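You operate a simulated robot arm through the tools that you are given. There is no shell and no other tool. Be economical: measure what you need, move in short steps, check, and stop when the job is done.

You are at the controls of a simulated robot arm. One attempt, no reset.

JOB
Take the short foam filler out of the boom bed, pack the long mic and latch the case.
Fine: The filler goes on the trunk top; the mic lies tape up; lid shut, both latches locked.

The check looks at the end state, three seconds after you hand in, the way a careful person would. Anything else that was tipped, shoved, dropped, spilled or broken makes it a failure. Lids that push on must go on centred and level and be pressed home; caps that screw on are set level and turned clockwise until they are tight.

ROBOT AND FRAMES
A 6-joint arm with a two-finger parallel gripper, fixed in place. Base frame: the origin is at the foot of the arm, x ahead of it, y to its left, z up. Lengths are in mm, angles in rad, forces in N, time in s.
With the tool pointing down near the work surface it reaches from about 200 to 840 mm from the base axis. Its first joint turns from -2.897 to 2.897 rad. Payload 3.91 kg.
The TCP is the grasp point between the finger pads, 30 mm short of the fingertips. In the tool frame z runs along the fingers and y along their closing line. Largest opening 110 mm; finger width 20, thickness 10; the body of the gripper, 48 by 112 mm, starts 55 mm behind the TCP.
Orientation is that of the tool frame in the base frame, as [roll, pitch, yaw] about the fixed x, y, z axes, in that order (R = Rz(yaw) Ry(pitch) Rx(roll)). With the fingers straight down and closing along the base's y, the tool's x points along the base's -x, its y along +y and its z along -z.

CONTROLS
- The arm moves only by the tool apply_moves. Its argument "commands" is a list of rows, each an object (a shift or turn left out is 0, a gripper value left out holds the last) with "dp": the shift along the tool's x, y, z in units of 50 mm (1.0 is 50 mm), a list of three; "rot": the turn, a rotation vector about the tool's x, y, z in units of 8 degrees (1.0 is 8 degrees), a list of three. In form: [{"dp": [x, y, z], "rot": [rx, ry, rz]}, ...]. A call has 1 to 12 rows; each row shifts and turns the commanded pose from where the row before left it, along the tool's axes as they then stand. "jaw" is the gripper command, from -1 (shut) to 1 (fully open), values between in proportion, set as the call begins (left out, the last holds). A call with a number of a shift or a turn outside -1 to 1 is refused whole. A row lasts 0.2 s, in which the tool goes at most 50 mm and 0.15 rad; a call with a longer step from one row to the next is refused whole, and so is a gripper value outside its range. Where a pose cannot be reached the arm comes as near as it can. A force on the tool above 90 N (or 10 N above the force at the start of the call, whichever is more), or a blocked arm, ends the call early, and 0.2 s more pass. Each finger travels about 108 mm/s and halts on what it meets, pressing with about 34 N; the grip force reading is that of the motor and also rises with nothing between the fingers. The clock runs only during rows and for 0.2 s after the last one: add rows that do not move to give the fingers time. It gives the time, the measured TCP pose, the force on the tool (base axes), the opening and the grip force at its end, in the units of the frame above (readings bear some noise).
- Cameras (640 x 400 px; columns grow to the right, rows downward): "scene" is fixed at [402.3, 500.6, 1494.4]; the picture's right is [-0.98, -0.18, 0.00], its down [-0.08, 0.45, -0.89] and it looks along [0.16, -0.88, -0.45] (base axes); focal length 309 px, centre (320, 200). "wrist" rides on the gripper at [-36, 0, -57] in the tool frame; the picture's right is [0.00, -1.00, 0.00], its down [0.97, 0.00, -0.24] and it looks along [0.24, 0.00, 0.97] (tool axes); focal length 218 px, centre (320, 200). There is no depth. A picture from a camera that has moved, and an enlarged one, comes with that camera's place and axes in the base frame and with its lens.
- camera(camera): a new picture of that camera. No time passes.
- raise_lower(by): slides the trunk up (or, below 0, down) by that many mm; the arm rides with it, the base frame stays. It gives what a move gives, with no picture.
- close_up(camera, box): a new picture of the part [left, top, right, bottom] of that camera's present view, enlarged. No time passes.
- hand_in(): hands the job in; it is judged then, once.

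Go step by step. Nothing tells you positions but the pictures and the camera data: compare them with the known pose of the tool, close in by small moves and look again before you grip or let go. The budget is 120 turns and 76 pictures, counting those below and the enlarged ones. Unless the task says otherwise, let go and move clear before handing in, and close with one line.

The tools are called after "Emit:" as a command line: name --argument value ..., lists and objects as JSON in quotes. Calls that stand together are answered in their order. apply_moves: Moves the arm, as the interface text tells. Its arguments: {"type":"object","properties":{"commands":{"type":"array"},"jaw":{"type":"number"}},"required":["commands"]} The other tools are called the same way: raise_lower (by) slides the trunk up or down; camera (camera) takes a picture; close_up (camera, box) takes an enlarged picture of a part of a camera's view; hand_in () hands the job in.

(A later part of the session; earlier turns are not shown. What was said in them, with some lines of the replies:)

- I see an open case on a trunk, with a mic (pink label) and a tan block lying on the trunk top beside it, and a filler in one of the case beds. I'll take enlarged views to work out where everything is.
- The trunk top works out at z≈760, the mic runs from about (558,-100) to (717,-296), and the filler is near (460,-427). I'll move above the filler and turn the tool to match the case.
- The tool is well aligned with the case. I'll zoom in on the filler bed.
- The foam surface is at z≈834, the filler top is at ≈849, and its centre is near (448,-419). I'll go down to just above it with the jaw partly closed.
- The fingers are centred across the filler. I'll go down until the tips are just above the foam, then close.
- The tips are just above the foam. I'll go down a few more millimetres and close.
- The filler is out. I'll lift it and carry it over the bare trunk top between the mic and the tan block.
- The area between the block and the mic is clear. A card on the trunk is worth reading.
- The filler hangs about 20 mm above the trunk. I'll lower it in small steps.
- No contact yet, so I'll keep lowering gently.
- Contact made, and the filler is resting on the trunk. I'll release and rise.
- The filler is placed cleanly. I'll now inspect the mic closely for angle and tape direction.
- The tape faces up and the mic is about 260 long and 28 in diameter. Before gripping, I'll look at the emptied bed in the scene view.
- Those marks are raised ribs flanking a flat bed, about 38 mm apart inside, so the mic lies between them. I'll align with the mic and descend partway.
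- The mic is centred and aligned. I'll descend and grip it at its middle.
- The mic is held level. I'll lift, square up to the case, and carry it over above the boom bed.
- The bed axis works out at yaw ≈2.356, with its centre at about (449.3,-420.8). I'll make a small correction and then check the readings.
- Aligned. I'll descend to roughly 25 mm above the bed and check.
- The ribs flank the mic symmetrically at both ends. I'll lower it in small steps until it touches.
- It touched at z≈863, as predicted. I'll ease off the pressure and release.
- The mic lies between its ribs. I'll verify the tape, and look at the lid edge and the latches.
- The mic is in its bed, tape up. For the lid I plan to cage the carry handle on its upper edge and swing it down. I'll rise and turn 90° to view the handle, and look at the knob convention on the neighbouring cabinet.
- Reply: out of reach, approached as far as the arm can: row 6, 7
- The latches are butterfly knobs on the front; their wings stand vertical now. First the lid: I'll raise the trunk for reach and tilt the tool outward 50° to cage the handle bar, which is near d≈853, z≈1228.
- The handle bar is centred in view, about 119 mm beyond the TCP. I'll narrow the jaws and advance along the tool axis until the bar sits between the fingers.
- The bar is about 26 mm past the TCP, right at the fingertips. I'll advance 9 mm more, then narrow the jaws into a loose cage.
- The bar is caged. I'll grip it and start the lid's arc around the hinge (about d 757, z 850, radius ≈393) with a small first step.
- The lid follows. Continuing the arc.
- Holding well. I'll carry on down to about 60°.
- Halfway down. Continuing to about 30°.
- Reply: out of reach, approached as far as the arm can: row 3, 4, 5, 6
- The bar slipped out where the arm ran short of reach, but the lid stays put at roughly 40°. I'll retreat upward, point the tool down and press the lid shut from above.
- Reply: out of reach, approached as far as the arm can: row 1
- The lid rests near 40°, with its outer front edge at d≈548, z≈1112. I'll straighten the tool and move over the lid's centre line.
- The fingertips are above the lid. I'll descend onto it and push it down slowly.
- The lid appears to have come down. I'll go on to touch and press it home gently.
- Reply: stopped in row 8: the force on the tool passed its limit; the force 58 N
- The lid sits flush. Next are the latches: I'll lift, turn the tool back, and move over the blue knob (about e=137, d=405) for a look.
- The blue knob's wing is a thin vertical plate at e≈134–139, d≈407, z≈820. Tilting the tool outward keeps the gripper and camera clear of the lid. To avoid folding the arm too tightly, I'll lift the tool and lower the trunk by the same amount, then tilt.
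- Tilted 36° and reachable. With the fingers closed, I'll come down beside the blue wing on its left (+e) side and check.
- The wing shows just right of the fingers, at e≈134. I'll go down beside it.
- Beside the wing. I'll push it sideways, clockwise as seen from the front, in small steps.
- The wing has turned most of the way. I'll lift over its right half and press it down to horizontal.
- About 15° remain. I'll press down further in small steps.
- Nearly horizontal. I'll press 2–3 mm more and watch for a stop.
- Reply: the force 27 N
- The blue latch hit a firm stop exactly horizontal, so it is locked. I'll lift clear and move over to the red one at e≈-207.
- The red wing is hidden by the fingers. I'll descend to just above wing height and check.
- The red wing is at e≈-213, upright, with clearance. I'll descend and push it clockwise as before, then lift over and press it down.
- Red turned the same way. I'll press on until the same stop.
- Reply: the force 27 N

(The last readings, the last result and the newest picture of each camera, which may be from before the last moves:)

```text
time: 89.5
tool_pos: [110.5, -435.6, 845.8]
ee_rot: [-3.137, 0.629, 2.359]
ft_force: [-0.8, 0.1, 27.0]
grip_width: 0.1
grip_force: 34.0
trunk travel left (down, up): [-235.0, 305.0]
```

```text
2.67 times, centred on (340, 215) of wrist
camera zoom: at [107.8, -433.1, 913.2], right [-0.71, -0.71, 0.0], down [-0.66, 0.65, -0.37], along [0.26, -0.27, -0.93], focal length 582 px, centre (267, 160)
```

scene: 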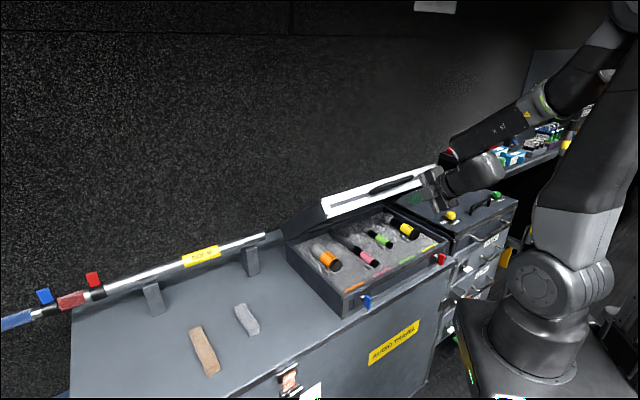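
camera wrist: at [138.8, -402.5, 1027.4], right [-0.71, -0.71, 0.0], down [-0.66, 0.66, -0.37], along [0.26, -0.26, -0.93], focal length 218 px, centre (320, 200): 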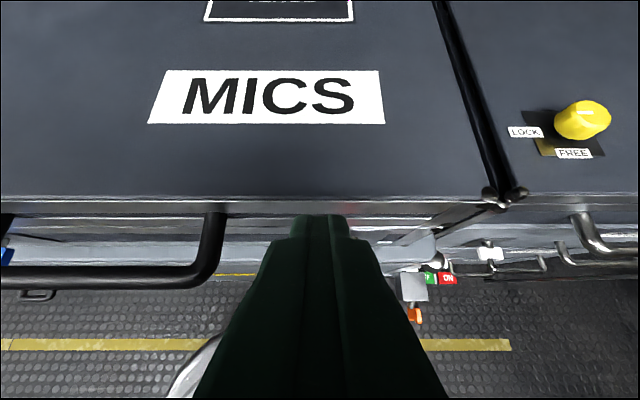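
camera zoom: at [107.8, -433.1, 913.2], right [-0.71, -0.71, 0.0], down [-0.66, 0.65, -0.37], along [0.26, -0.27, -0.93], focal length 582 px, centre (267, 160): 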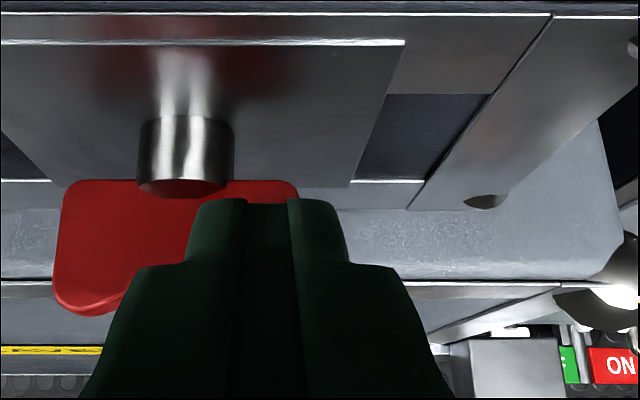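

Both latches are now at their horizontal stop. I'll back off, up and away, and do a final check.

Emit:
apply_moves --commands '[{"dp": [-0.447, 0, -0.623]}, {"dp": [-0.447, 0, -0.623]}, {"dp": [-0.447, 0, -0.623]}, {"dp": [-0.447, 0, -0.623]}, {"dp": [-0.447, 0, -0.623]}, {"dp": [-0.447, 0, -0.623]}, {"dp": [-0.447, 0, -0.623]}, {}]'

Emit:
close_up --camera "scene" --box '[180, 180, 480, 380]'

Emit:
close_up --camera "scene" --box '[330, 240, 470, 330]'

```text
time: 91.3
tool_pos: [109.3, -435.3, 1113.0]
ee_rot: [-3.141, 0.623, 2.357]
ft_force: [0.8, -0.4, -0.2]
grip_width: 0.0
grip_force: 33.9
trunk travel left (down, up): [-235.0, 305.0]
```

```text
2.00 times, centred on (330, 280) of scene
camera zoom: at [402.3, 500.6, 1494.4], right [-0.98, -0.18, 0.0], down [-0.08, 0.45, -0.89], along [0.16, -0.88, -0.45], focal length 618 px, centre (300, 40)
```

zoom: 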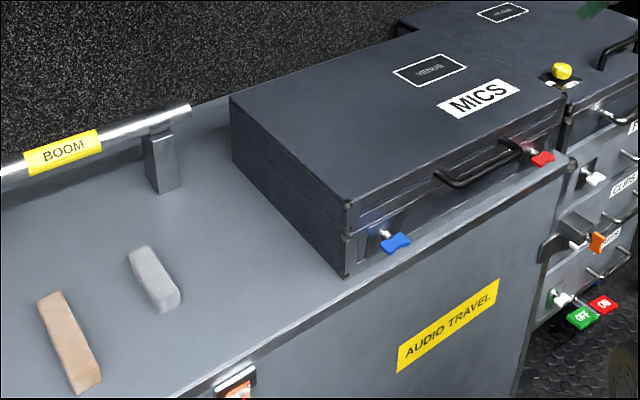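

```text
4.44 times, centred on (400, 285) of scene
camera zoom: at [402.3, 500.6, 1494.4], right [-0.98, -0.18, 0.0], down [-0.08, 0.45, -0.89], along [0.16, -0.88, -0.45], focal length 1374 px, centre (-36, -178)
```

zoom: 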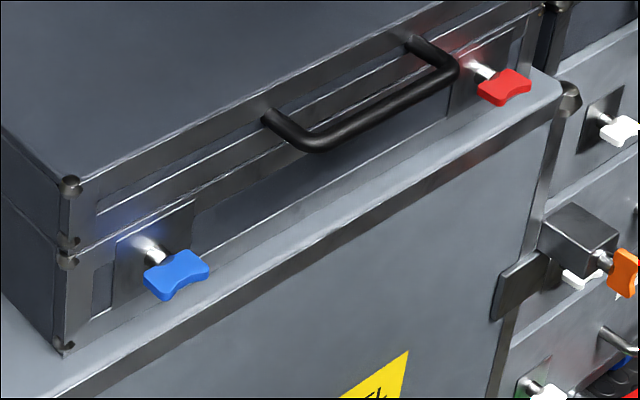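

The lid is flush, both wings are horizontal at their stops, the filler rests on the trunk top and the arm is clear. I'm handing in.

Emit:
hand_in

```text
The job is handed in.
```

I put the filler on the trunk top, laid the long mic tape up in the boom bed, shut the lid flush and turned both latches clockwise until they hit a firm stop. No lock marking was visible on them, so I took that stop as locked.
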